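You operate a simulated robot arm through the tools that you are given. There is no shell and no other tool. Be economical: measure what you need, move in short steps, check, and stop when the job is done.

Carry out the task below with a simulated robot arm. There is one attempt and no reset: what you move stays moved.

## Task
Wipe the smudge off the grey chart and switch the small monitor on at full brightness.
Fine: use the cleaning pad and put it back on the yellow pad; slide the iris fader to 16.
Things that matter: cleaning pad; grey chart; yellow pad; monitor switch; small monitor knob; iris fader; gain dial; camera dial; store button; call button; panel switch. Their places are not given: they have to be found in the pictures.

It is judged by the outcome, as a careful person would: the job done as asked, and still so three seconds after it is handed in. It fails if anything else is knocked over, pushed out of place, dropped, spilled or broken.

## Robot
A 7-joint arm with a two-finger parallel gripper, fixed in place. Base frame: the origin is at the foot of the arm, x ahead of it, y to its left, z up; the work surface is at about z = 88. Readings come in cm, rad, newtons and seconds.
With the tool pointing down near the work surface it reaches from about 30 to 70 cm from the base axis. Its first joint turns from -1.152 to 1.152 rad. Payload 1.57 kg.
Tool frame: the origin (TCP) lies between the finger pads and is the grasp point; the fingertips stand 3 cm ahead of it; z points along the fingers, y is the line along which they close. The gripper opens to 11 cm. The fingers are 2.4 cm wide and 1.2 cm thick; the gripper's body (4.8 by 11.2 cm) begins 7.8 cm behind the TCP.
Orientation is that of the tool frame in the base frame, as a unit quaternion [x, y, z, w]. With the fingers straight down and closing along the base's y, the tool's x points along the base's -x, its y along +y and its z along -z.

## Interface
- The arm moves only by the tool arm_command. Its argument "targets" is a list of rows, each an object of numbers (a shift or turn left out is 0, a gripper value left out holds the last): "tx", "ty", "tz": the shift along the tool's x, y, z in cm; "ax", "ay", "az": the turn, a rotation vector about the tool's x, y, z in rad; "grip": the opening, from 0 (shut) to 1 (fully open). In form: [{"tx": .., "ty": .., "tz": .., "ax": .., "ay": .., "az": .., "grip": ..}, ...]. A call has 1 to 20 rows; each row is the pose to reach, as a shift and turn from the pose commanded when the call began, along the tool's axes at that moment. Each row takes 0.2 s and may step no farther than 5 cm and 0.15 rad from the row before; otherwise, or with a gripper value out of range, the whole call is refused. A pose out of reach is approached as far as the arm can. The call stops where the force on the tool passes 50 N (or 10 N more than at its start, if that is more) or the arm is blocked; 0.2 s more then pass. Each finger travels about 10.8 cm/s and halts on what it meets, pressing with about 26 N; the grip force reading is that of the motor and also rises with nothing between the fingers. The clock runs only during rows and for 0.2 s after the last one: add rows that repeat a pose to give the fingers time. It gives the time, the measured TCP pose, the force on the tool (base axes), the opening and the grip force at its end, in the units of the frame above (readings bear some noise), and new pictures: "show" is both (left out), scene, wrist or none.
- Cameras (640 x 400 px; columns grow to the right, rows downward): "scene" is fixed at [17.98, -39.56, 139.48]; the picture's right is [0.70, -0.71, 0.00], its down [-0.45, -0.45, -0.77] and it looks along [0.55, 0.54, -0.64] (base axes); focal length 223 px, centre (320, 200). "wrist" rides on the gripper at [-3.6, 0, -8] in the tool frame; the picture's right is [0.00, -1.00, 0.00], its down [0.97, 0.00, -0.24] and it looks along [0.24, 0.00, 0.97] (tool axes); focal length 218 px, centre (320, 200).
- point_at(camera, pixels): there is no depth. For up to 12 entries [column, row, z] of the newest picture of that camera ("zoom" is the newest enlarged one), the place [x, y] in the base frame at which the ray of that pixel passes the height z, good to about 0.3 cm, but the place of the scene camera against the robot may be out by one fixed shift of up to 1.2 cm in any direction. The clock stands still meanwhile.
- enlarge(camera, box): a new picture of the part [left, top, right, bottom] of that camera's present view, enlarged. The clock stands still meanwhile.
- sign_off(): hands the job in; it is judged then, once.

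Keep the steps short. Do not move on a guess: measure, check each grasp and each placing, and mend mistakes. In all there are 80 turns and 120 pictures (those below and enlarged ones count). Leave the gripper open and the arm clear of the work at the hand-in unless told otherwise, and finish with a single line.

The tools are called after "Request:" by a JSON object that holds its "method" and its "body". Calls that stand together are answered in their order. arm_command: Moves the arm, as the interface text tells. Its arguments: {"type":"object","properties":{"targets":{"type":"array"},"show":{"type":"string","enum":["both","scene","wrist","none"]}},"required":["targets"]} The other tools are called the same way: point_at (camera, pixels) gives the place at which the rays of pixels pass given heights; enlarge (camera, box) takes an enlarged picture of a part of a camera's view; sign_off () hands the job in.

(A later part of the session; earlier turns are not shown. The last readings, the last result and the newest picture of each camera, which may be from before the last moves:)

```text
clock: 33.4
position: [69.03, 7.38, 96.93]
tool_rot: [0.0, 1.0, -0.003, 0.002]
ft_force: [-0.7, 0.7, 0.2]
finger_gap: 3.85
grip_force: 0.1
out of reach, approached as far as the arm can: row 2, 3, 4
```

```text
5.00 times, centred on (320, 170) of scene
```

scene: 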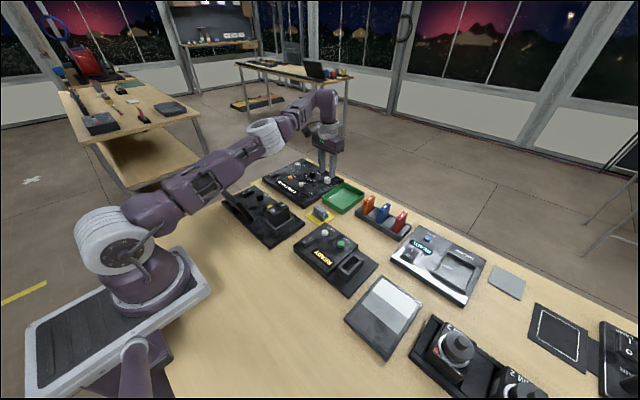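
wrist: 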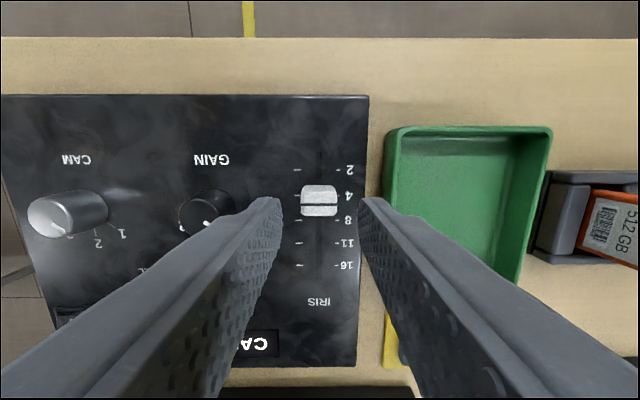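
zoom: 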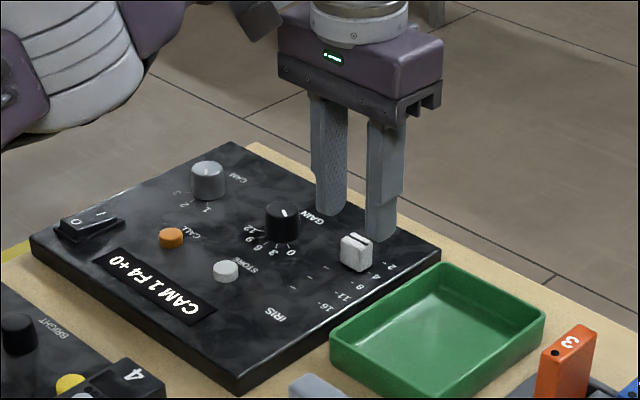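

The fingers straddle the cap, with x within 0.4 cm and y centred. I'll lower to TCP z ≈ 93.9 and close.

Request:
{"method": "arm_command", "body": {"targets": [{"tz": 1}, {"tz": 2}, {"tz": 2.6}, {"tz": 3}, {"tz": 3}], "show": "wrist"}}

Request:
{"method": "enlarge", "body": {"camera": "scene", "box": [270, 130, 370, 210]}}

```text
clock: 34.6
position: [69.55, 7.22, 93.93]
tool_rot: [-0.002, 1.0, -0.003, 0.002]
ft_force: [0.0, 0.1, 0.1]
finger_gap: 3.87
grip_force: 0.1
```

wrist: 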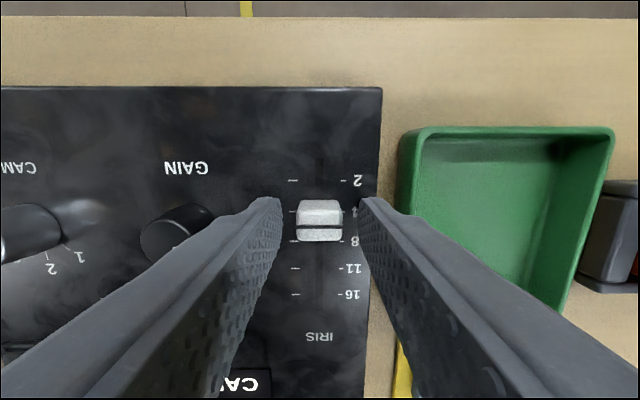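

```text
5.00 times, centred on (320, 170) of scene
```

zoom: 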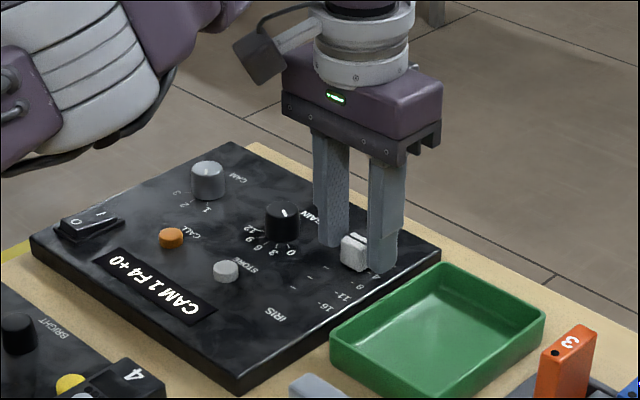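

The fingers flank the cap, so I'll close on it.

Request:
{"method": "arm_command", "body": {"targets": [{"tz": 0.2, "grip": 0.25}, {"tz": 0.2, "grip": 0.15}, {"tz": 0.2, "grip": 0.15}, {"tz": 0.2, "grip": 0.15}], "show": "wrist"}}

```text
clock: 35.6
position: [69.4, 7.32, 93.71]
tool_rot: [-0.001, 1.0, -0.001, 0.001]
ft_force: [0.8, 4.9, 4.9]
finger_gap: 2.17
grip_force: 35.1
```

wrist: 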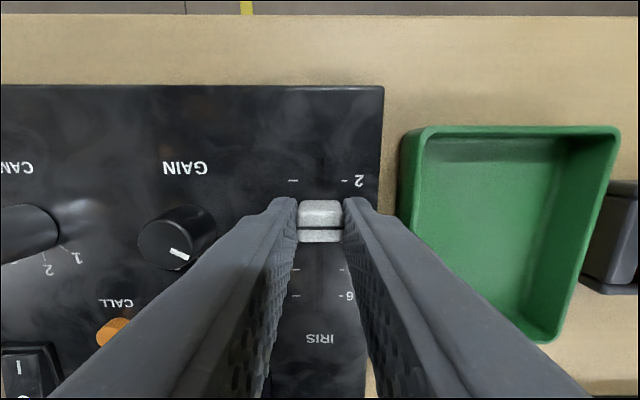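

The cap is held (gap 2.17). I'll ease up 0.1 cm and slide towards the base by 4.5 cm in steps.

Request:
{"method": "arm_command", "body": {"targets": [{"tz": -0.1}, {"tx": 1, "tz": -0.1}, {"tx": 2, "tz": -0.1}, {"tx": 3, "tz": -0.1}, {"tx": 4, "tz": -0.1}, {"tx": 4.8, "tz": -0.1}, {"tx": 4.8, "tz": -0.1}]}}

Request:
{"method": "enlarge", "body": {"camera": "scene", "box": [270, 150, 350, 210]}}

Request:
{"method": "enlarge", "body": {"camera": "wrist", "box": [280, 90, 360, 250]}}

```text
clock: 37.2
position: [64.44, 7.35, 93.8]
tool_rot: [0.0, 1.0, -0.003, 0.001]
ft_force: [0.3, -1.1, -13.2]
finger_gap: 2.17
grip_force: 35.3
```

scene: 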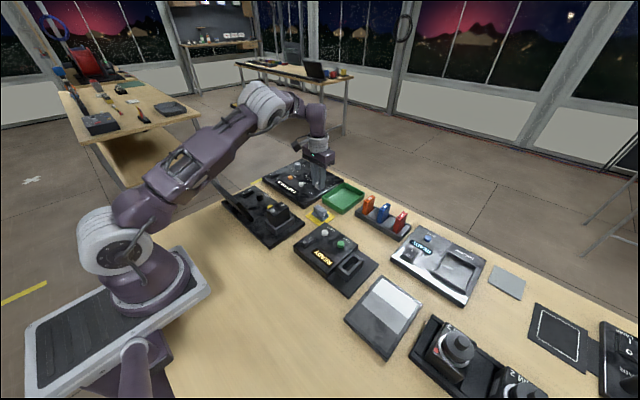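
wrist: 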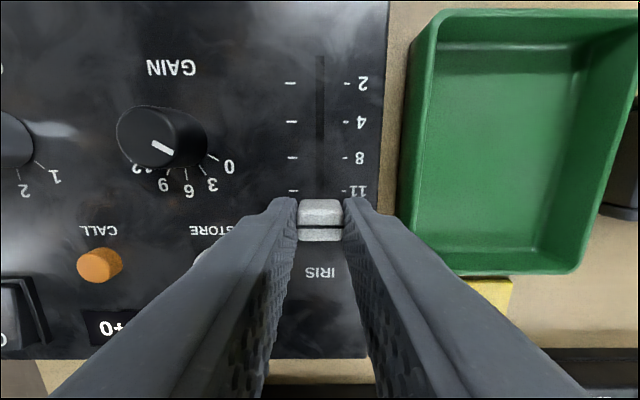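

```text
6.67 times, centred on (310, 180) of scene
```

zoom: 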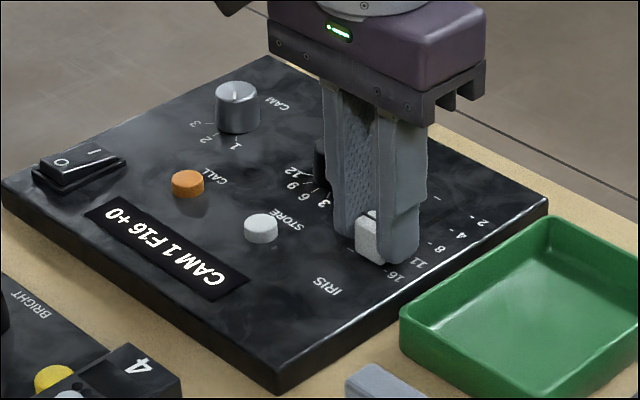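

```text
2.50 times, centred on (320, 170) of wrist
```

zoom: 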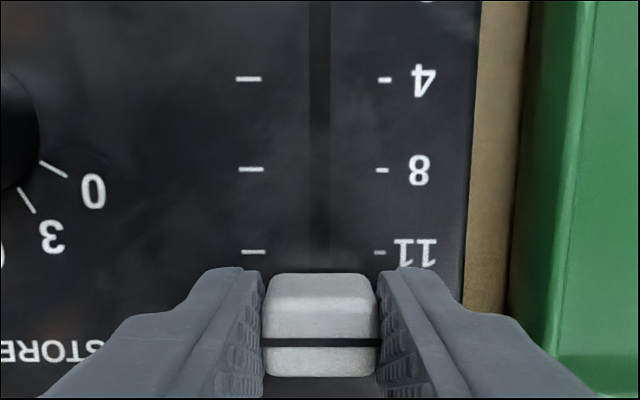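

The display now reads F16. The cap has moved about 4.95 of 5.28 cm, so I'll slide 0.35 cm more, easing the upward pull, then release and check the line against the mark.

Request:
{"method": "arm_command", "body": {"targets": [{"tz": 0.06}, {"tx": 0.35, "tz": 0.06}, {"tx": 0.35, "tz": 0.06}, {"tx": 0.35, "tz": 0.06, "grip": 0.3}, {"tx": 0.35, "tz": 0.06, "grip": 0.35}, {"tx": 0.35, "tz": 0.06, "grip": 0.35}, {"tx": 0.35, "tz": -3}, {"tx": 0.35, "tz": -7}, {"tx": 2.5, "tz": -11}, {"tx": 5, "tz": -13}, {"tx": 5, "tz": -13}]}}

Request:
{"method": "enlarge", "body": {"camera": "wrist", "box": [280, 80, 360, 180]}}

Request:
{"method": "enlarge", "body": {"camera": "scene", "box": [200, 145, 360, 257]}}

```text
clock: 39.6
position: [59.82, 7.28, 106.8]
tool_rot: [-0.001, 1.0, -0.002, 0.002]
ft_force: [-0.6, -0.1, -0.5]
finger_gap: 3.87
grip_force: 0.1
```

scene: 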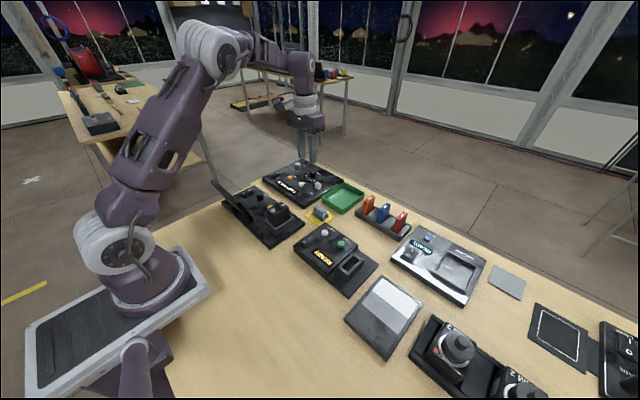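
wrist: 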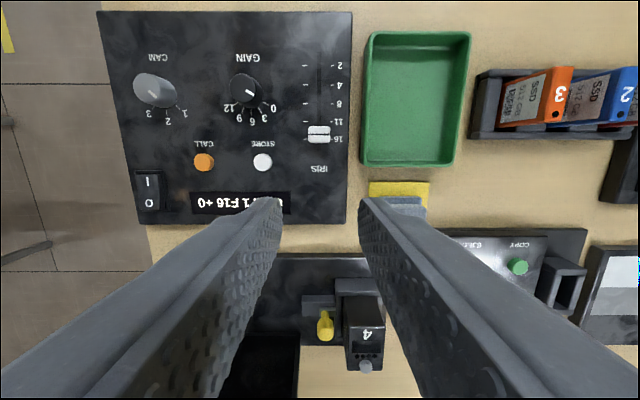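

```text
4.00 times, centred on (320, 130) of wrist
```

zoom: 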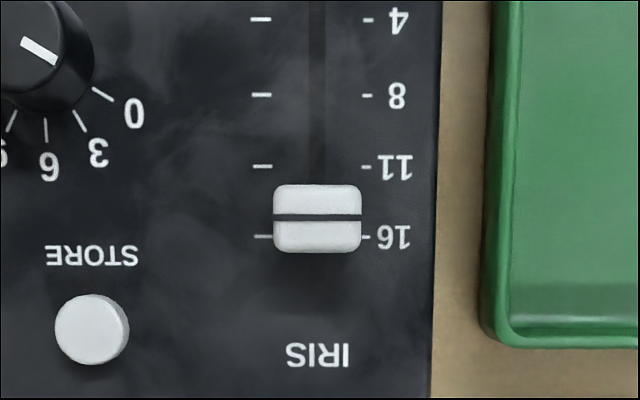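

```text
3.57 times, centred on (280, 201) of scene
```

zoom: 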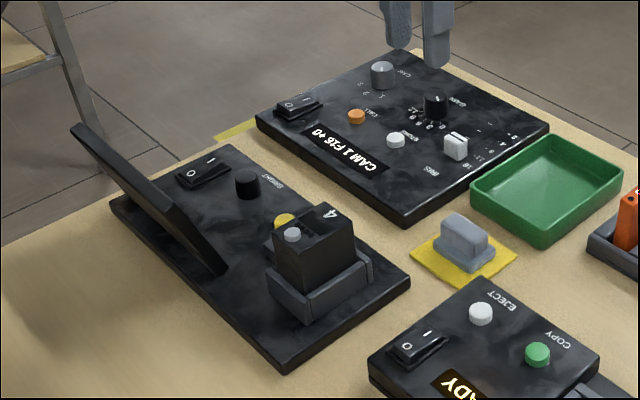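

The display reads F16, but the cap's line appears slightly short of the 16 mark. I'll measure the line and the marks, allowing for height.

Request:
{"method": "point_at", "body": {"camera": "wrist", "pixels": [[319, 134.25, 91.8], [305.5, 139.3, 90], [305.5, 121.5, 90], [305.5, 103.7, 90], [305.5, 84.7, 90]]}}

```text
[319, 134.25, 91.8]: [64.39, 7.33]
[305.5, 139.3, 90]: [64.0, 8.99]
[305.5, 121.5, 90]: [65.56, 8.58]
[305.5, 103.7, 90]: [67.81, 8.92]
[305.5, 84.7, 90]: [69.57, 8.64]
```

It's short by about 0.35 cm. I'll regrasp the cap and nudge it the rest of the way.

Request:
{"method": "arm_command", "body": {"targets": [{"tx": -2.5, "tz": 2}, {"tx": -4.6, "tz": 6}, {"tx": -4.6, "tz": 10}, {"tx": -4.6, "tz": 12.2}, {"tx": -4.6, "tz": 13.0}, {"tx": -4.6, "tz": 13.0, "grip": 0.25}, {"tx": -4.6, "tz": 13.0, "grip": 0.15}, {"tx": -4.6, "tz": 13.0, "grip": 0.15}, {"tx": -4.6, "tz": 13.0, "grip": 0.15}], "show": "wrist"}}

```text
clock: 41.6
position: [64.34, 7.29, 93.69]
tool_rot: [-0.001, 1.0, -0.001, 0.002]
ft_force: [1.2, 6.8, -4.3]
finger_gap: 2.17
grip_force: 34.7
```

wrist: 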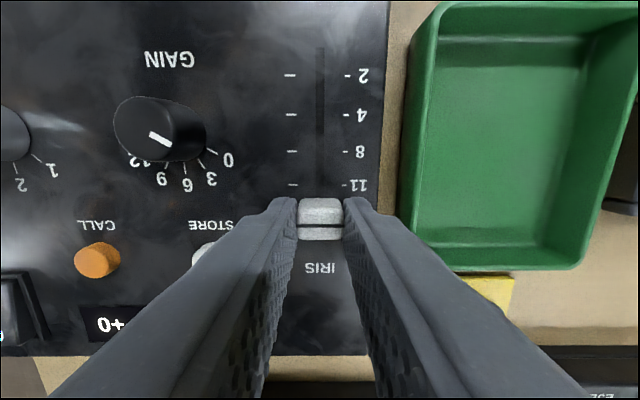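

Request:
{"method": "arm_command", "body": {"targets": [{"tx": 0.2}, {"tx": 0.4}, {"tx": 0.45}, {"tx": 0.45}], "show": "none"}}

```text
clock: 42.6
position: [63.94, 7.31, 93.8]
tool_rot: [0.0, 1.0, -0.001, 0.003]
ft_force: [13.2, 11.4, -11.6]
finger_gap: 2.17
grip_force: 34.5
```

There's 13 N of resistance, so the cap may be at its end stop. I'll release, lift and look.

Request:
{"method": "arm_command", "body": {"targets": [{"grip": 0.25}, {"grip": 0.35}, {"grip": 0.35}, {"tz": -3}, {"tz": -7}, {"tx": 2.3, "tz": -11}, {"tx": 4.6, "tz": -13}, {"tx": 4.6, "tz": -13}], "show": "wrist"}}

Request:
{"method": "enlarge", "body": {"camera": "wrist", "box": [280, 80, 360, 180]}}

Request:
{"method": "enlarge", "body": {"camera": "scene", "box": [270, 150, 350, 210]}}

```text
clock: 44.4
position: [59.09, 7.29, 106.74]
tool_rot: [-0.001, 1.0, -0.002, 0.002]
ft_force: [0.0, 0.2, -0.4]
finger_gap: 3.83
grip_force: 0.0
```

wrist: 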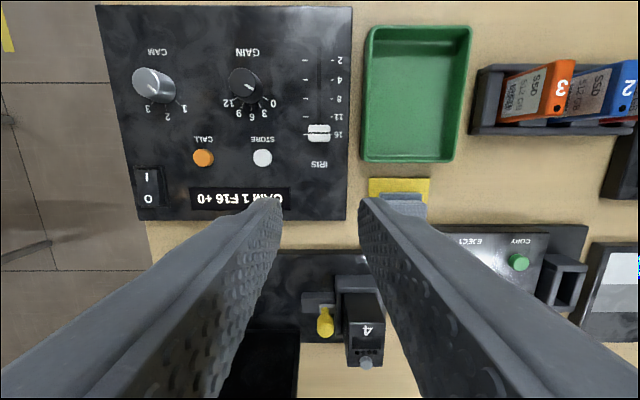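

```text
4.00 times, centred on (320, 130) of wrist
```

zoom: 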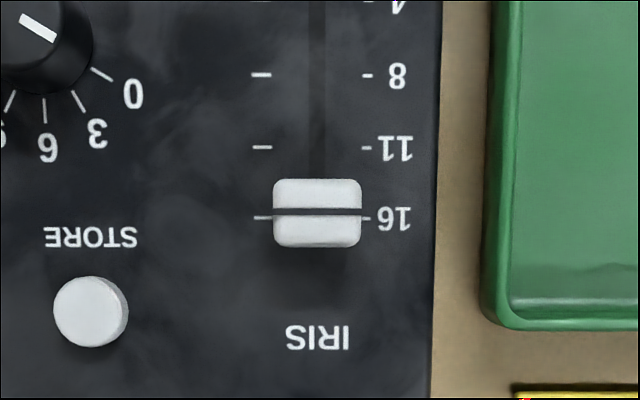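

```text
6.67 times, centred on (310, 180) of scene
```

zoom: 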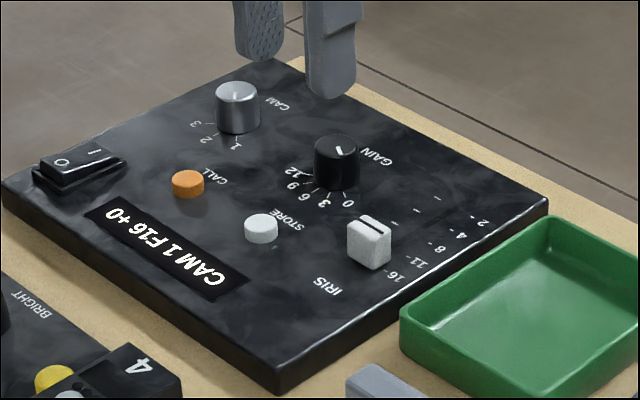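

The line now sits on 16 and the display reads F16. Next I'll move over the small monitor, higher up because its screen stands tall.

Request:
{"method": "arm_command", "body": {"targets": [{"tx": 2, "ty": 2, "tz": -3}, {"tx": 5, "ty": 5, "tz": -5}, {"tx": 8, "ty": 8, "tz": -5}, {"tx": 11, "ty": 11, "tz": -5}, {"tx": 13.5, "ty": 12.7, "tz": -5, "grip": 0.9}, {"tx": 13.5, "ty": 12.7, "tz": -5}, {"tx": 13.5, "ty": 12.7, "tz": -5}]}}

Request:
{"method": "enlarge", "body": {"camera": "wrist", "box": [220, 100, 420, 300]}}

Request:
{"method": "enlarge", "body": {"camera": "scene", "box": [200, 165, 310, 255]}}

```text
clock: 46.0
position: [45.49, 20.2, 111.63]
tool_rot: [-0.002, 1.0, -0.003, 0.002]
ft_force: [0.2, -0.3, -0.4]
finger_gap: 9.91
grip_force: 0.1
```

scene: 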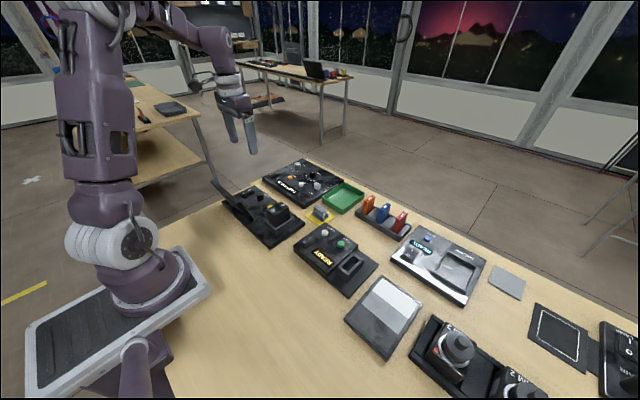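
wrist: 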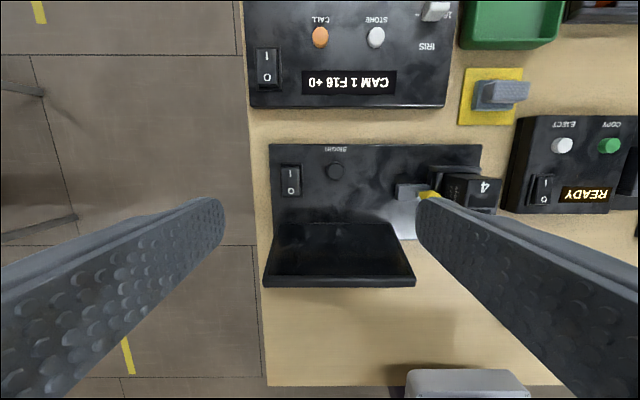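

```text
2.00 times, centred on (320, 200) of wrist
```

zoom: 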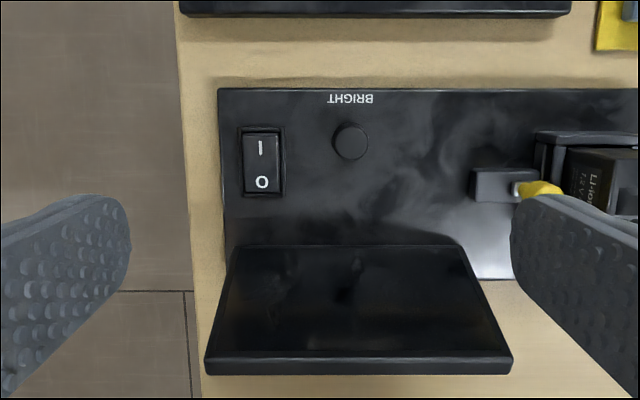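

```text
4.44 times, centred on (255, 210) of scene
```

zoom: 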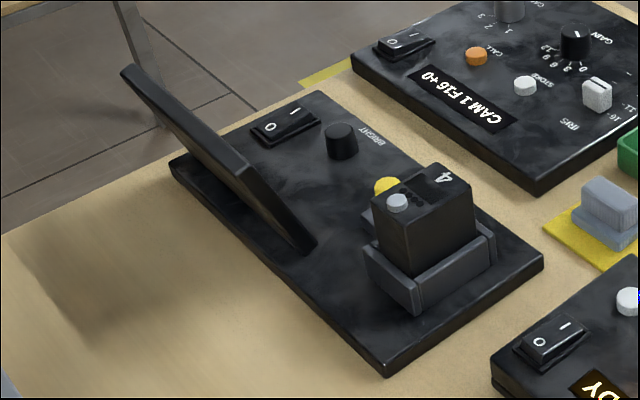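

The switch is O/I with its I side on the far end near wrist (290,172). The knob is near (335,170), round, with no visible pointer. I'll measure their places.

Request:
{"method": "point_at", "body": {"camera": "wrist", "pixels": [[290.5, 168, 91], [290.5, 174.5, 91], [291, 191, 91], [291, 196, 91], [335, 170, 92], [335, 162, 92], [335, 179, 92], [326.5, 170, 92], [344, 170, 92], [345, 287, 96], [345, 222, 90.5], [270, 145, 90]]}}

Request:
{"method": "point_at", "body": {"camera": "zoom", "pixels": [[340, 130, 92], [342, 160, 90], [302, 115, 91], [262, 140, 91], [125, 72, 96], [125, 72, 98], [310, 245, 90], [174, 165, 90]]}}

```text
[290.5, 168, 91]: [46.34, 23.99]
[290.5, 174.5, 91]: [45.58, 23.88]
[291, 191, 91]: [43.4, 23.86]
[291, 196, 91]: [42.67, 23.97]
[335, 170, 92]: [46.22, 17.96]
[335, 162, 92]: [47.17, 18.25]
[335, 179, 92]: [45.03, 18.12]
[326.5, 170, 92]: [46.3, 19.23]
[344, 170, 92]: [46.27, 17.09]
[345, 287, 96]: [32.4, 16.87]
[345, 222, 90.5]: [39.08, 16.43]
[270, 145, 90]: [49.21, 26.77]
```

```text
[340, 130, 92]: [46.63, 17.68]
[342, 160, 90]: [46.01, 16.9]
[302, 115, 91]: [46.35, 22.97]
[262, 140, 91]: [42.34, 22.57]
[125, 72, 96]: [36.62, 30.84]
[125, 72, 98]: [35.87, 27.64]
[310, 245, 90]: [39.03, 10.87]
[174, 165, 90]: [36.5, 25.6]
```

The switch's I end is near (46, 23.9) and the knob centre near (46.2, 18.1). I'll shut the gripper and move above the I end.

Request:
{"method": "arm_command", "body": {"targets": [{"tx": -0.3, "ty": 1.8, "grip": 0.5}, {"tx": -0.6, "ty": 3.7, "tz": 3, "grip": 0.2}, {"tx": -0.6, "ty": 3.7, "tz": 7, "grip": 0}, {"tx": -0.6, "ty": 3.7, "tz": 11}, {"tx": -0.6, "ty": 3.7, "tz": 14.6}, {"tx": -0.6, "ty": 3.7, "tz": 14.6}]}}

Request:
{"method": "enlarge", "body": {"camera": "scene", "box": [210, 150, 300, 230]}}

```text
clock: 47.4
position: [46.31, 23.73, 96.89]
tool_rot: [-0.002, 1.0, -0.003, 0.002]
ft_force: [-0.3, -0.7, -0.6]
finger_gap: 0.0
grip_force: 20.7
```

scene: 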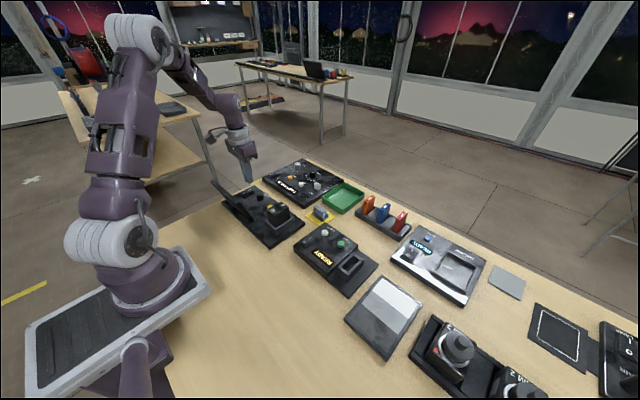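
wrist: 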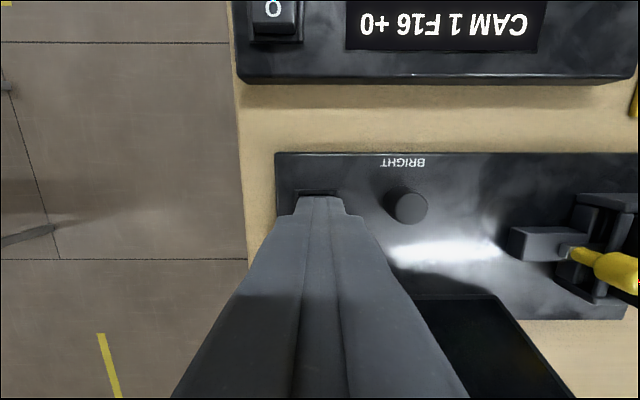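

```text
5.00 times, centred on (255, 190) of scene
```

zoom: 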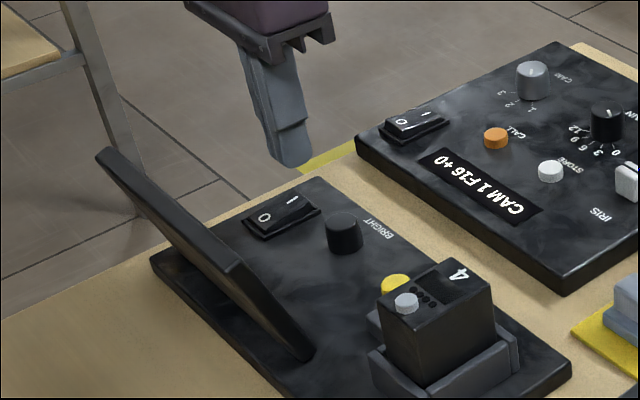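

I'm aligned with the switch. I'll lower in small steps at x 46.

Request:
{"method": "arm_command", "body": {"targets": [{"tx": 0.3, "tz": 1}, {"tx": 0.3, "tz": 1.8}, {"tx": 0.3, "tz": 2.2}, {"tx": 0.3, "tz": 2.5}, {"tx": 0.3, "tz": 2.5}], "show": "none"}}

```text
clock: 48.6
position: [46.04, 23.62, 94.48]
tool_rot: [-0.001, 1.0, -0.003, 0.002]
ft_force: [-0.1, -0.3, 0.5]
finger_gap: 0.0
grip_force: 21.5
```

Request:
{"method": "arm_command", "body": {"targets": [{"tz": 0.2}, {"tz": 0.4}, {"tz": 0.6}, {"tz": 0.6}], "show": "none"}}

```text
clock: 49.6
position: [45.89, 23.65, 93.85]
tool_rot: [-0.001, 1.0, -0.003, 0.001]
ft_force: [0.5, 0.0, -0.7]
finger_gap: 0.01
grip_force: 21.6
```

Request:
{"method": "arm_command", "body": {"targets": [{"tz": 0.15}, {"tz": 0.3}, {"tz": 0.45}, {"tz": 0.45}]}}

Request:
{"method": "enlarge", "body": {"camera": "scene", "box": [210, 150, 300, 230]}}

```text
clock: 50.6
position: [46.0, 23.58, 93.53]
tool_rot: [0.0, 1.0, -0.002, 0.002]
ft_force: [0.6, -0.2, 13.0]
finger_gap: 0.0
grip_force: 21.8
```

scene: 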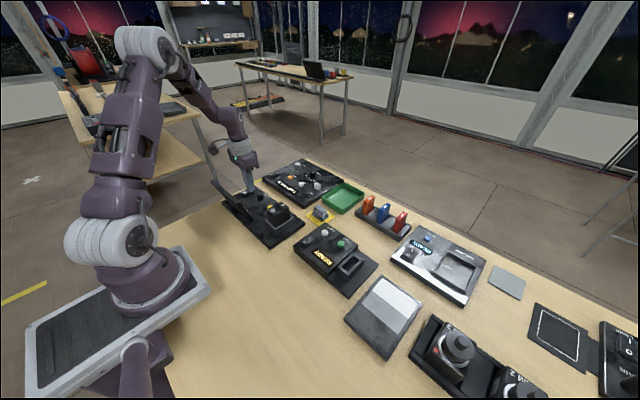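
wrist: 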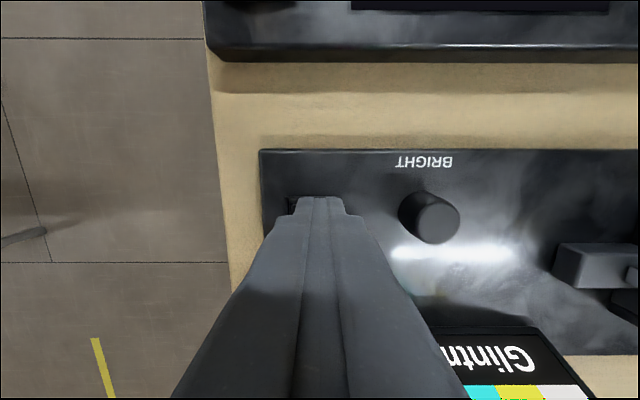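

```text
5.00 times, centred on (255, 190) of scene
```

zoom: 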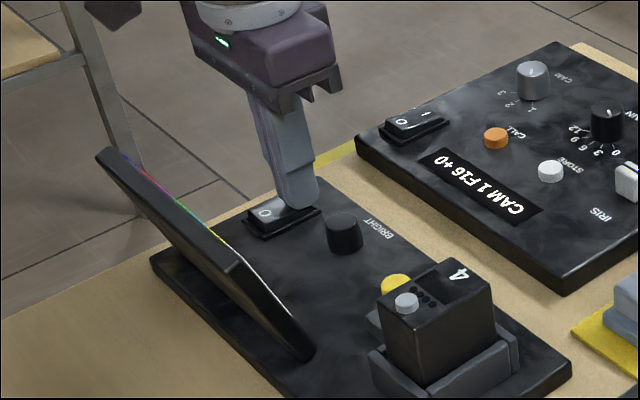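

The monitor lit up. I'll lift and move over the knob to see the screen's brightness.

Request:
{"method": "arm_command", "body": {"targets": [{"tz": -3}, {"tz": -7, "ty": -2}, {"tz": -11, "ty": -4, "grip": 0.3}, {"tz": -14, "ty": -5.5, "grip": 0.4}, {"tz": -14, "ty": -5.5}]}}

Request:
{"method": "enlarge", "body": {"camera": "wrist", "box": [200, 120, 440, 320]}}

```text
clock: 51.8
position: [45.99, 18.25, 107.59]
tool_rot: [0.0, 1.0, -0.003, 0.002]
ft_force: [0.1, 0.2, 0.2]
finger_gap: 4.4
grip_force: 0.1
```

scene: 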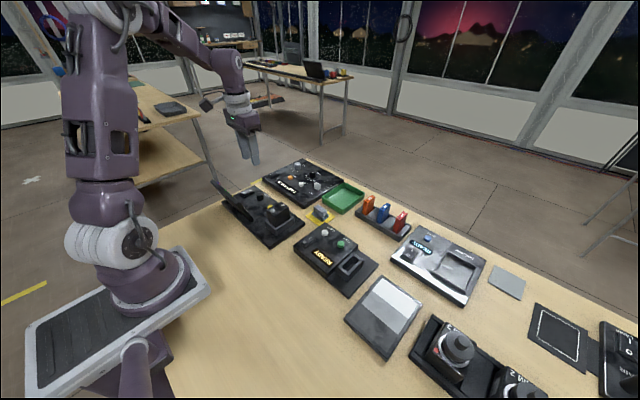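
wrist: 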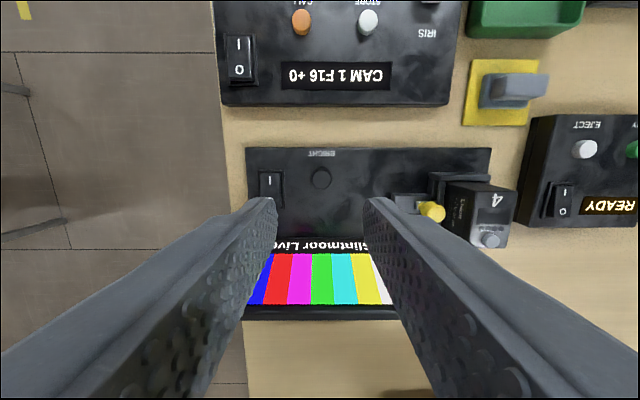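

```text
2.00 times, centred on (320, 220) of wrist
```

zoom: 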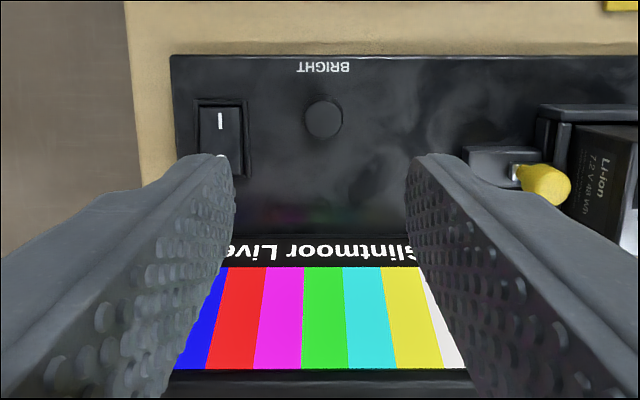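

The monitor is on, showing colour bars. I'll look closely at the knob for a pointer before turning it.

Request:
{"method": "enlarge", "body": {"camera": "wrist", "box": [290, 140, 350, 200]}}

Request:
{"method": "enlarge", "body": {"camera": "scene", "box": [255, 180, 305, 215]}}

Request:
{"method": "point_at", "body": {"camera": "wrist", "pixels": [[321, 178, 92], [321, 168, 92], [321, 189, 92], [312, 178, 92], [331, 178, 92], [331, 178, 90]]}}

```text
6.67 times, centred on (320, 170) of wrist
```

zoom: 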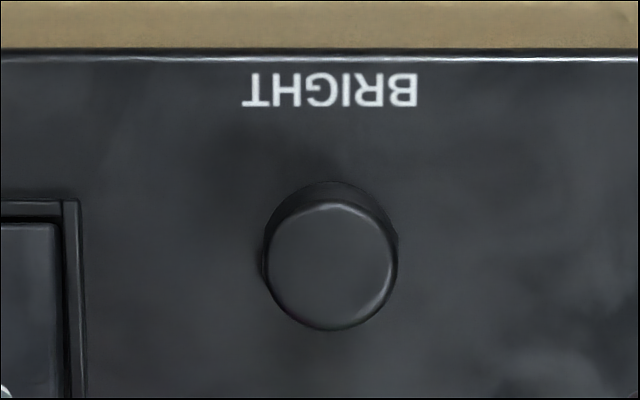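

```text
11.43 times, centred on (280, 198) of scene
```

zoom: 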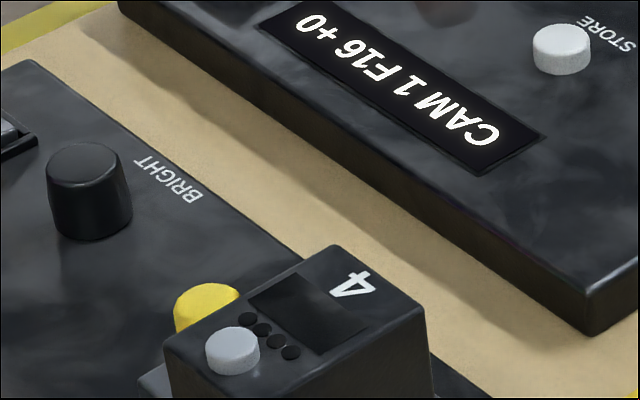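

```text
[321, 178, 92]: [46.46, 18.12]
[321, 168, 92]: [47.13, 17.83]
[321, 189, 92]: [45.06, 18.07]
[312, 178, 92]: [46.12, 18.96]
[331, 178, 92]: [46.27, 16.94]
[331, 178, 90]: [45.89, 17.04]
```

No pointer is visible. The knob centre is (46.1, 18.05), about 1.9 cm across. I'll descend over it with a narrower opening, pre-turning the gripper anticlockwise by 1.05 rad so there's range to turn clockwise.

Request:
{"method": "arm_command", "body": {"targets": [{"tx": -0.1, "ty": -0.15, "tz": 2, "az": -0.15, "grip": 0.32}, {"tx": -0.1, "ty": -0.15, "tz": 4, "az": -0.3}, {"tx": -0.1, "ty": -0.15, "tz": 6, "az": -0.45}, {"tx": -0.1, "ty": -0.15, "tz": 8, "az": -0.6}, {"tx": -0.1, "ty": -0.15, "tz": 9, "az": -0.75}, {"tx": -0.1, "ty": -0.15, "tz": 10, "az": -0.9}, {"tx": -0.1, "ty": -0.15, "tz": 11, "az": -1.05}, {"tx": -0.1, "ty": -0.15, "tz": 11, "az": -1.05}]}}

Request:
{"method": "enlarge", "body": {"camera": "scene", "box": [220, 150, 310, 220]}}

```text
clock: 53.6
position: [45.9, 18.03, 96.47]
tool_rot: [-0.503, 0.864, -0.002, 0.001]
ft_force: [-0.2, 0.2, 0.1]
finger_gap: 3.53
grip_force: 0.1
```

scene: 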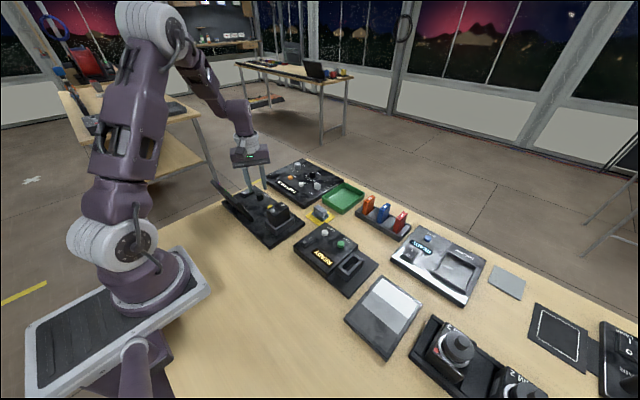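
wrist: 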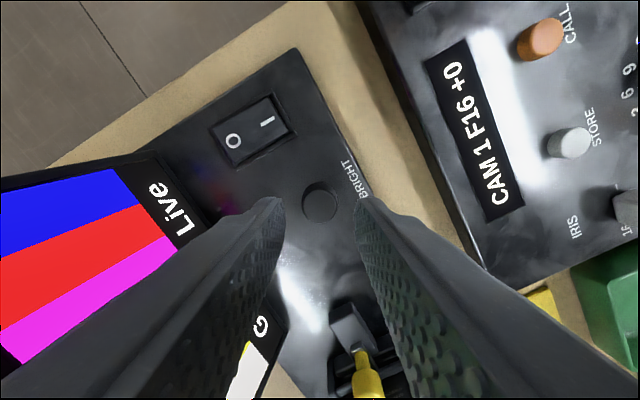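

```text
5.71 times, centred on (265, 185) of scene
```

zoom: 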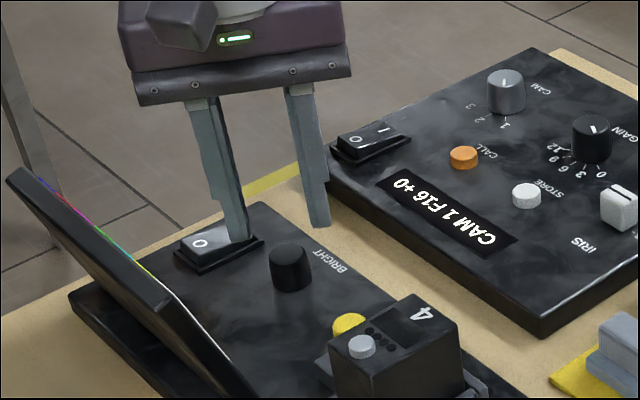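

The knob is centred between the fingers at (320,203). I'll lower to z ≈ 94.

Request:
{"method": "arm_command", "body": {"targets": [{"tx": -0.2, "tz": 1.2}, {"tx": -0.2, "tz": 2.4}, {"tx": -0.2, "tz": 2.7}, {"tx": -0.2, "tz": 2.7}], "show": "wrist"}}

Request:
{"method": "enlarge", "body": {"camera": "scene", "box": [220, 150, 310, 220]}}

```text
clock: 54.6
position: [46.01, 18.03, 93.83]
tool_rot: [-0.501, 0.865, -0.003, -0.001]
ft_force: [-0.3, -0.2, -0.3]
finger_gap: 3.54
grip_force: 0.0
```

wrist: 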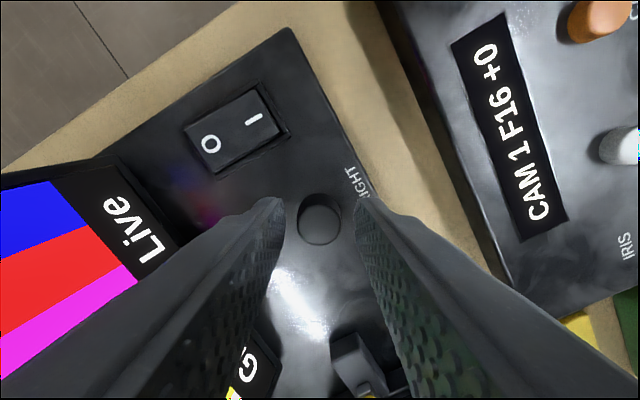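

```text
5.71 times, centred on (265, 185) of scene
```

zoom: 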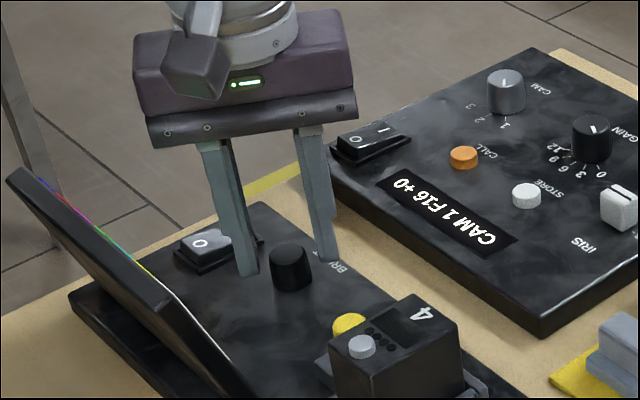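

The fingertips flank the knob. I'll close on it.

Request:
{"method": "arm_command", "body": {"targets": [{"tz": 0.2, "grip": 0.22}, {"tz": 0.2, "grip": 0.12}, {"tz": 0.2, "grip": 0.12}, {"tz": 0.2, "grip": 0.12}], "show": "none"}}

```text
clock: 55.6
position: [46.18, 18.11, 93.6]
tool_rot: [-0.503, 0.864, -0.002, 0.001]
ft_force: [-8.7, 3.6, 11.4]
finger_gap: 2.23
grip_force: 35.5
```

The knob is gripped (gap 2.23). I'll relieve the slight side load and turn clockwise 0.9 rad.

Request:
{"method": "arm_command", "body": {"targets": [{"tz": -0.1, "ty": 0.05}, {"tz": -0.1, "ty": 0.05, "az": 0.15}, {"tz": -0.1, "ty": 0.05, "az": 0.3}, {"tz": -0.1, "ty": 0.05, "az": 0.45}, {"tz": -0.1, "ty": 0.05, "az": 0.6}, {"tz": -0.1, "ty": 0.05, "az": 0.75}, {"tz": -0.1, "ty": 0.05, "az": 0.9}, {"tz": -0.1, "ty": 0.05, "az": 0.9}], "show": "wrist"}}

```text
clock: 57.4
position: [46.19, 17.97, 93.64]
tool_rot: [-0.074, 0.997, -0.003, 0.002]
ft_force: [9.7, -15.6, -25.0]
finger_gap: 2.29
grip_force: 34.5
```

wrist: 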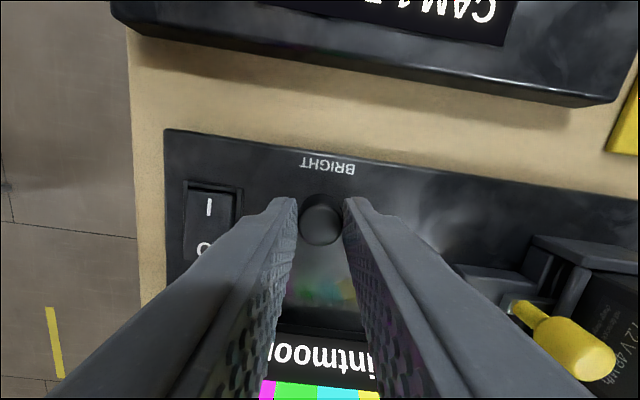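

It turned, but now there's a 25 N upward pull and a side load. I'll relieve those and keep turning clockwise by 1 rad.

Request:
{"method": "arm_command", "body": {"targets": [{"tz": 0.12, "ty": -0.07, "tx": -0.05}, {"tz": 0.12, "ty": -0.07, "tx": -0.05, "az": 0.15}, {"tz": 0.12, "ty": -0.07, "tx": -0.05, "az": 0.3}, {"tz": 0.12, "ty": -0.07, "tx": -0.05, "az": 0.45}, {"tz": 0.12, "ty": -0.07, "tx": -0.05, "az": 0.6}, {"tz": 0.12, "ty": -0.07, "tx": -0.05, "az": 0.75}, {"tz": 0.12, "ty": -0.07, "tx": -0.05, "az": 0.9}, {"tz": 0.12, "ty": -0.07, "tx": -0.05, "az": 1.05}, {"tz": 0.12, "ty": -0.07, "tx": -0.05, "az": 1.05}], "show": "wrist"}}

```text
clock: 59.4
position: [46.1, 18.25, 93.49]
tool_rot: [0.435, 0.9, -0.002, 0.002]
ft_force: [-11.5, -10.8, -3.5]
finger_gap: 2.65
grip_force: 7.3
```

wrist: 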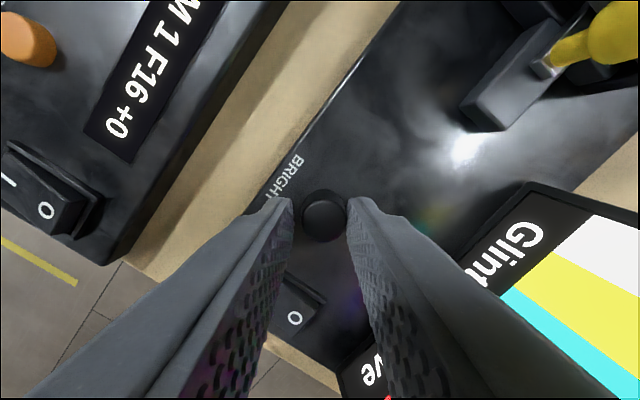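

The gap widened to 2.65 and the grip force dropped, so the knob may have hit its stop or slipped. I'll release, lift and look.

Request:
{"method": "arm_command", "body": {"targets": [{"grip": 0.25}, {"grip": 0.4}, {"grip": 0.4}, {"tz": -2}, {"tz": -5, "az": -0.15}, {"tz": -8, "az": -0.3}, {"tz": -11, "az": -0.45}, {"tz": -14, "az": -0.6}, {"tz": -14, "az": -0.75}, {"tz": -14, "az": -0.9}, {"tz": -14, "az": -0.9}], "show": "wrist"}}

Request:
{"method": "enlarge", "body": {"camera": "wrist", "box": [200, 120, 440, 320]}}

Request:
{"method": "enlarge", "body": {"camera": "wrist", "box": [290, 140, 350, 200]}}

```text
clock: 61.8
position: [46.11, 18.14, 107.59]
tool_rot: [-0.001, 1.0, -0.003, 0.001]
ft_force: [0.7, -0.5, 0.1]
finger_gap: 4.38
grip_force: 0.1
```

wrist: 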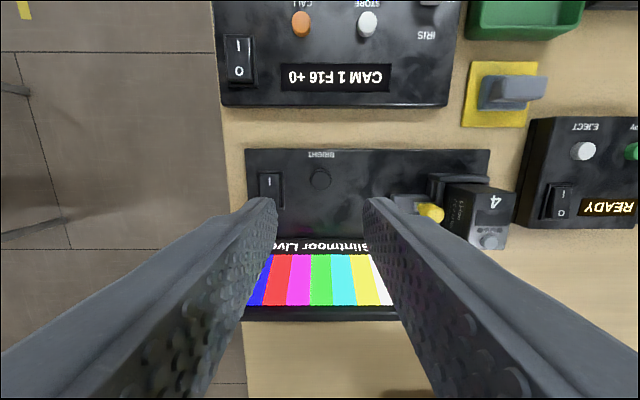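

```text
2.00 times, centred on (320, 220) of wrist
```

zoom: 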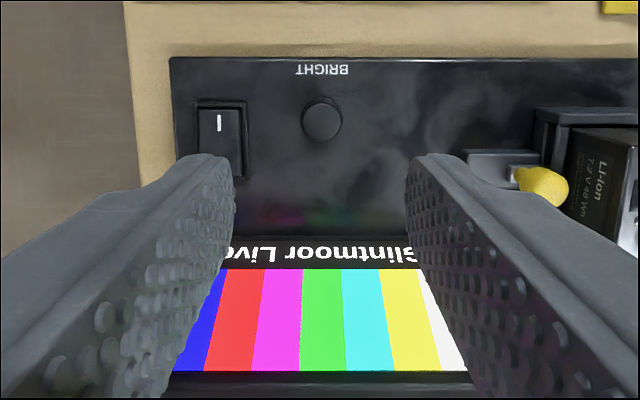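

```text
6.67 times, centred on (320, 170) of wrist
```

zoom: 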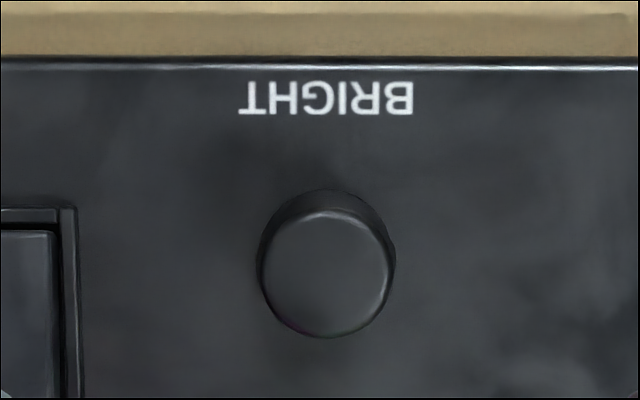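

The bars are brighter than before, so clockwise increases brightness. I'll do another clockwise cycle to find the end: pre-turn, descend, grip.

Request:
{"method": "arm_command", "body": {"targets": [{"tz": 3, "az": -0.15, "grip": 0.32}, {"tz": 5, "az": -0.3}, {"tz": 7, "az": -0.45}, {"tz": 9, "az": -0.6}, {"tz": 10, "az": -0.75}, {"tz": 11, "az": -0.9}, {"tz": 12, "az": -1.05}, {"tz": 13, "az": -1.05}, {"tz": 13.8, "az": -1.05}, {"tz": 13.8, "az": -1.05}, {"tz": 13.8, "az": -1.05, "grip": 0.22}, {"tz": 13.8, "az": -1.05, "grip": 0.12}, {"tz": 13.8, "az": -1.05}, {"tz": 13.8, "az": -1.05}], "show": "wrist"}}

```text
clock: 64.8
position: [46.06, 18.15, 93.86]
tool_rot: [-0.502, 0.865, -0.002, 0.0]
ft_force: [-12.0, 6.9, -2.0]
finger_gap: 2.23
grip_force: 35.2
```

wrist: 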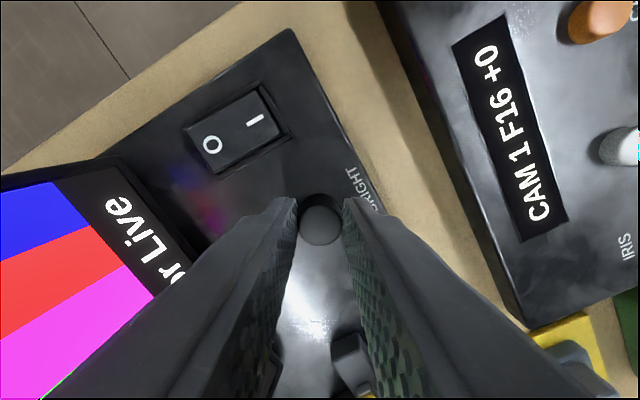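

I've gripped it again. I'll relieve the side load and turn clockwise 0.9 rad.

Request:
{"method": "arm_command", "body": {"targets": [{"ty": 0.07}, {"ty": 0.07, "az": 0.15}, {"ty": 0.07, "az": 0.3}, {"ty": 0.06, "az": 0.45}, {"ty": 0.05, "az": 0.6}, {"ty": 0.03, "az": 0.75}, {"ty": 0.02, "az": 0.9}, {"ty": 0.02, "az": 0.9}], "show": "wrist"}}

```text
clock: 66.6
position: [46.29, 18.14, 93.77]
tool_rot: [-0.074, 0.997, -0.002, 0.003]
ft_force: [5.7, -7.4, 6.8]
finger_gap: 2.22
grip_force: 35.0
```

wrist: 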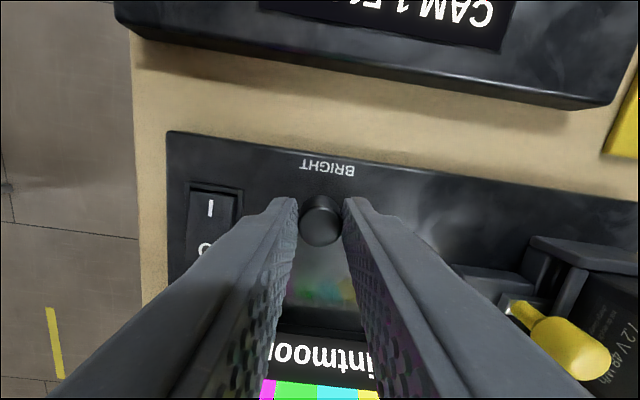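

Request:
{"method": "arm_command", "body": {"targets": [{"az": 0.15}, {"az": 0.3}, {"az": 0.45}, {"az": 0.6}, {"az": 0.75}, {"az": 0.9}, {"az": 1.05}, {"az": 1.05}], "show": "wrist"}}

```text
clock: 68.4
position: [46.18, 18.21, 93.72]
tool_rot: [0.435, 0.9, -0.002, 0.001]
ft_force: [-8.1, -13.0, 0.9]
finger_gap: 2.59
grip_force: 7.1
```

wrist: 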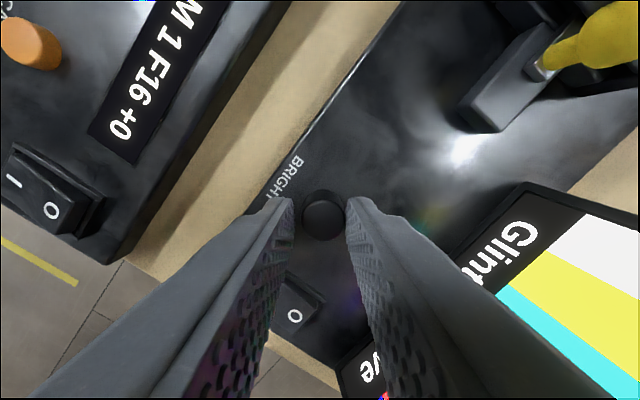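

The gap widened again at this same yaw. I'll release, lift and compare the screen and knob from the same viewpoint as before.

Request:
{"method": "arm_command", "body": {"targets": [{"grip": 0.25}, {"grip": 0.4}, {"grip": 0.4}, {"tz": -2}, {"tz": -5, "az": -0.15}, {"tz": -8, "az": -0.3}, {"tz": -11, "az": -0.45}, {"tz": -14, "az": -0.6}, {"tz": -14, "az": -0.75}, {"tz": -14, "az": -0.9}, {"tz": -14, "az": -0.9}], "show": "none"}}

Request:
{"method": "enlarge", "body": {"camera": "wrist", "box": [200, 120, 440, 320]}}

```text
clock: 70.8
position: [46.14, 18.14, 107.85]
tool_rot: [-0.001, 1.0, -0.003, 0.001]
ft_force: [0.6, 0.2, 0.3]
finger_gap: 4.4
grip_force: 0.1
```

```text
2.00 times, centred on (320, 220) of wrist
```

zoom: 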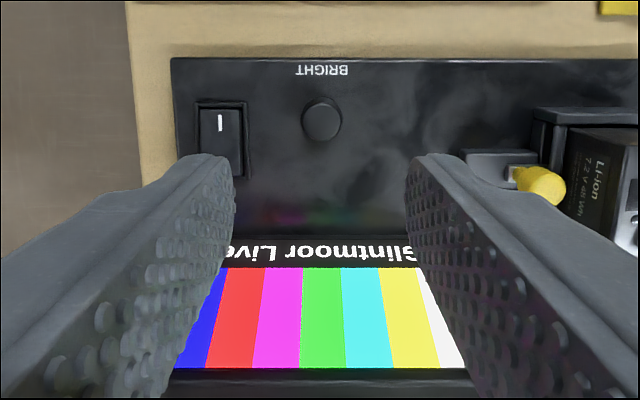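

The screen looks the same as after the first cycle, which suggests the end stop. To confirm that the grip really drives the knob, I'll grip at yaw 0 and turn it anticlockwise 1.05 rad. It should dim. Then I'll turn it fully back clockwise.

Request:
{"method": "arm_command", "body": {"targets": [{"tz": 4, "grip": 0.32}, {"tz": 8}, {"tz": 11}, {"tz": 13}, {"tz": 14.0}, {"tz": 14.0}, {"tz": 14.0, "grip": 0.22}, {"tz": 14.0, "grip": 0.12}, {"tz": 14.0}, {"tz": 14.0}, {"tz": 14.0, "az": -0.15}, {"tz": 14.0, "az": -0.3}, {"tz": 14.0, "az": -0.45}, {"tz": 14.0, "az": -0.6}, {"tz": 14.0, "az": -0.75}, {"tz": 14.0, "az": -0.9}, {"tz": 14.0, "az": -1.05}, {"tz": 14.0, "az": -1.05}], "show": "wrist"}}

```text
clock: 74.6
position: [46.06, 18.15, 93.84]
tool_rot: [-0.503, 0.864, -0.002, -0.001]
ft_force: [-11.5, -7.5, -4.0]
finger_gap: 2.26
grip_force: 35.4
```

wrist: 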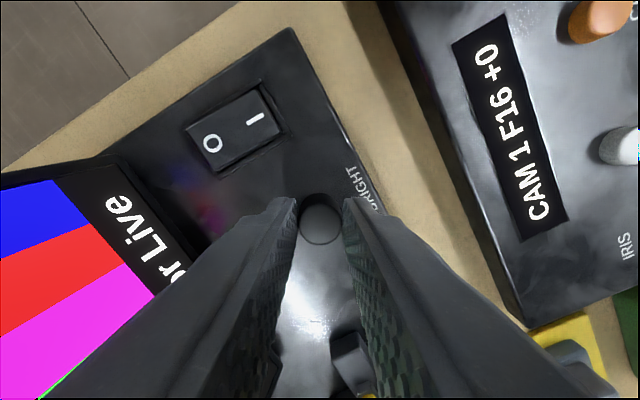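

The magenta and red dimmed slightly, so the grip does drive the knob. Now I'll turn clockwise 1.5 rad.

Request:
{"method": "arm_command", "body": {"targets": [{"az": 0.15}, {"az": 0.3}, {"az": 0.45}, {"az": 0.6}, {"az": 0.75}, {"az": 0.9}, {"az": 1.05}, {"az": 1.2}, {"az": 1.35}, {"az": 1.5}, {"az": 1.5}], "show": "none"}}

```text
clock: 77.0
position: [46.18, 18.13, 93.77]
tool_rot: [0.223, 0.975, -0.002, 0.002]
ft_force: [-0.5, -16.3, 2.3]
finger_gap: 2.66
grip_force: 7.7
```

The gap widened again after the return turn. I'll release, lift and inspect from the same viewpoint.

Request:
{"method": "arm_command", "body": {"targets": [{"grip": 0.25}, {"grip": 0.4}, {"grip": 0.4}, {"tz": -2}, {"tz": -5, "az": -0.15}, {"tz": -8, "az": -0.3}, {"tz": -11, "az": -0.45}, {"tz": -14, "az": -0.45}, {"tz": -14, "az": -0.45}], "show": "none"}}

Request:
{"method": "enlarge", "body": {"camera": "wrist", "box": [200, 120, 440, 320]}}

```text
clock: 79.0
position: [46.21, 18.25, 107.9]
tool_rot: [-0.001, 1.0, -0.002, 0.002]
ft_force: [0.0, 0.1, -0.6]
finger_gap: 4.4
grip_force: 0.0
```

```text
2.00 times, centred on (320, 220) of wrist
```

zoom: 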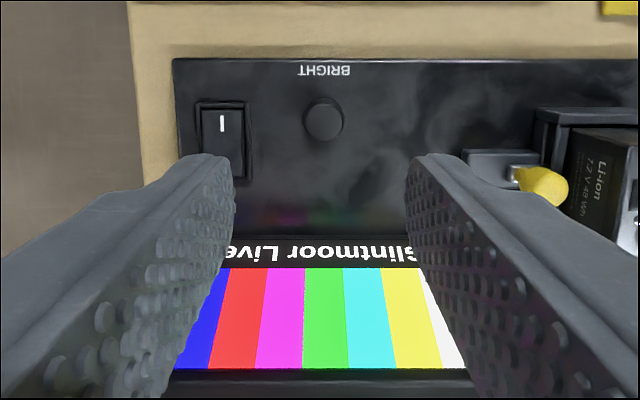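

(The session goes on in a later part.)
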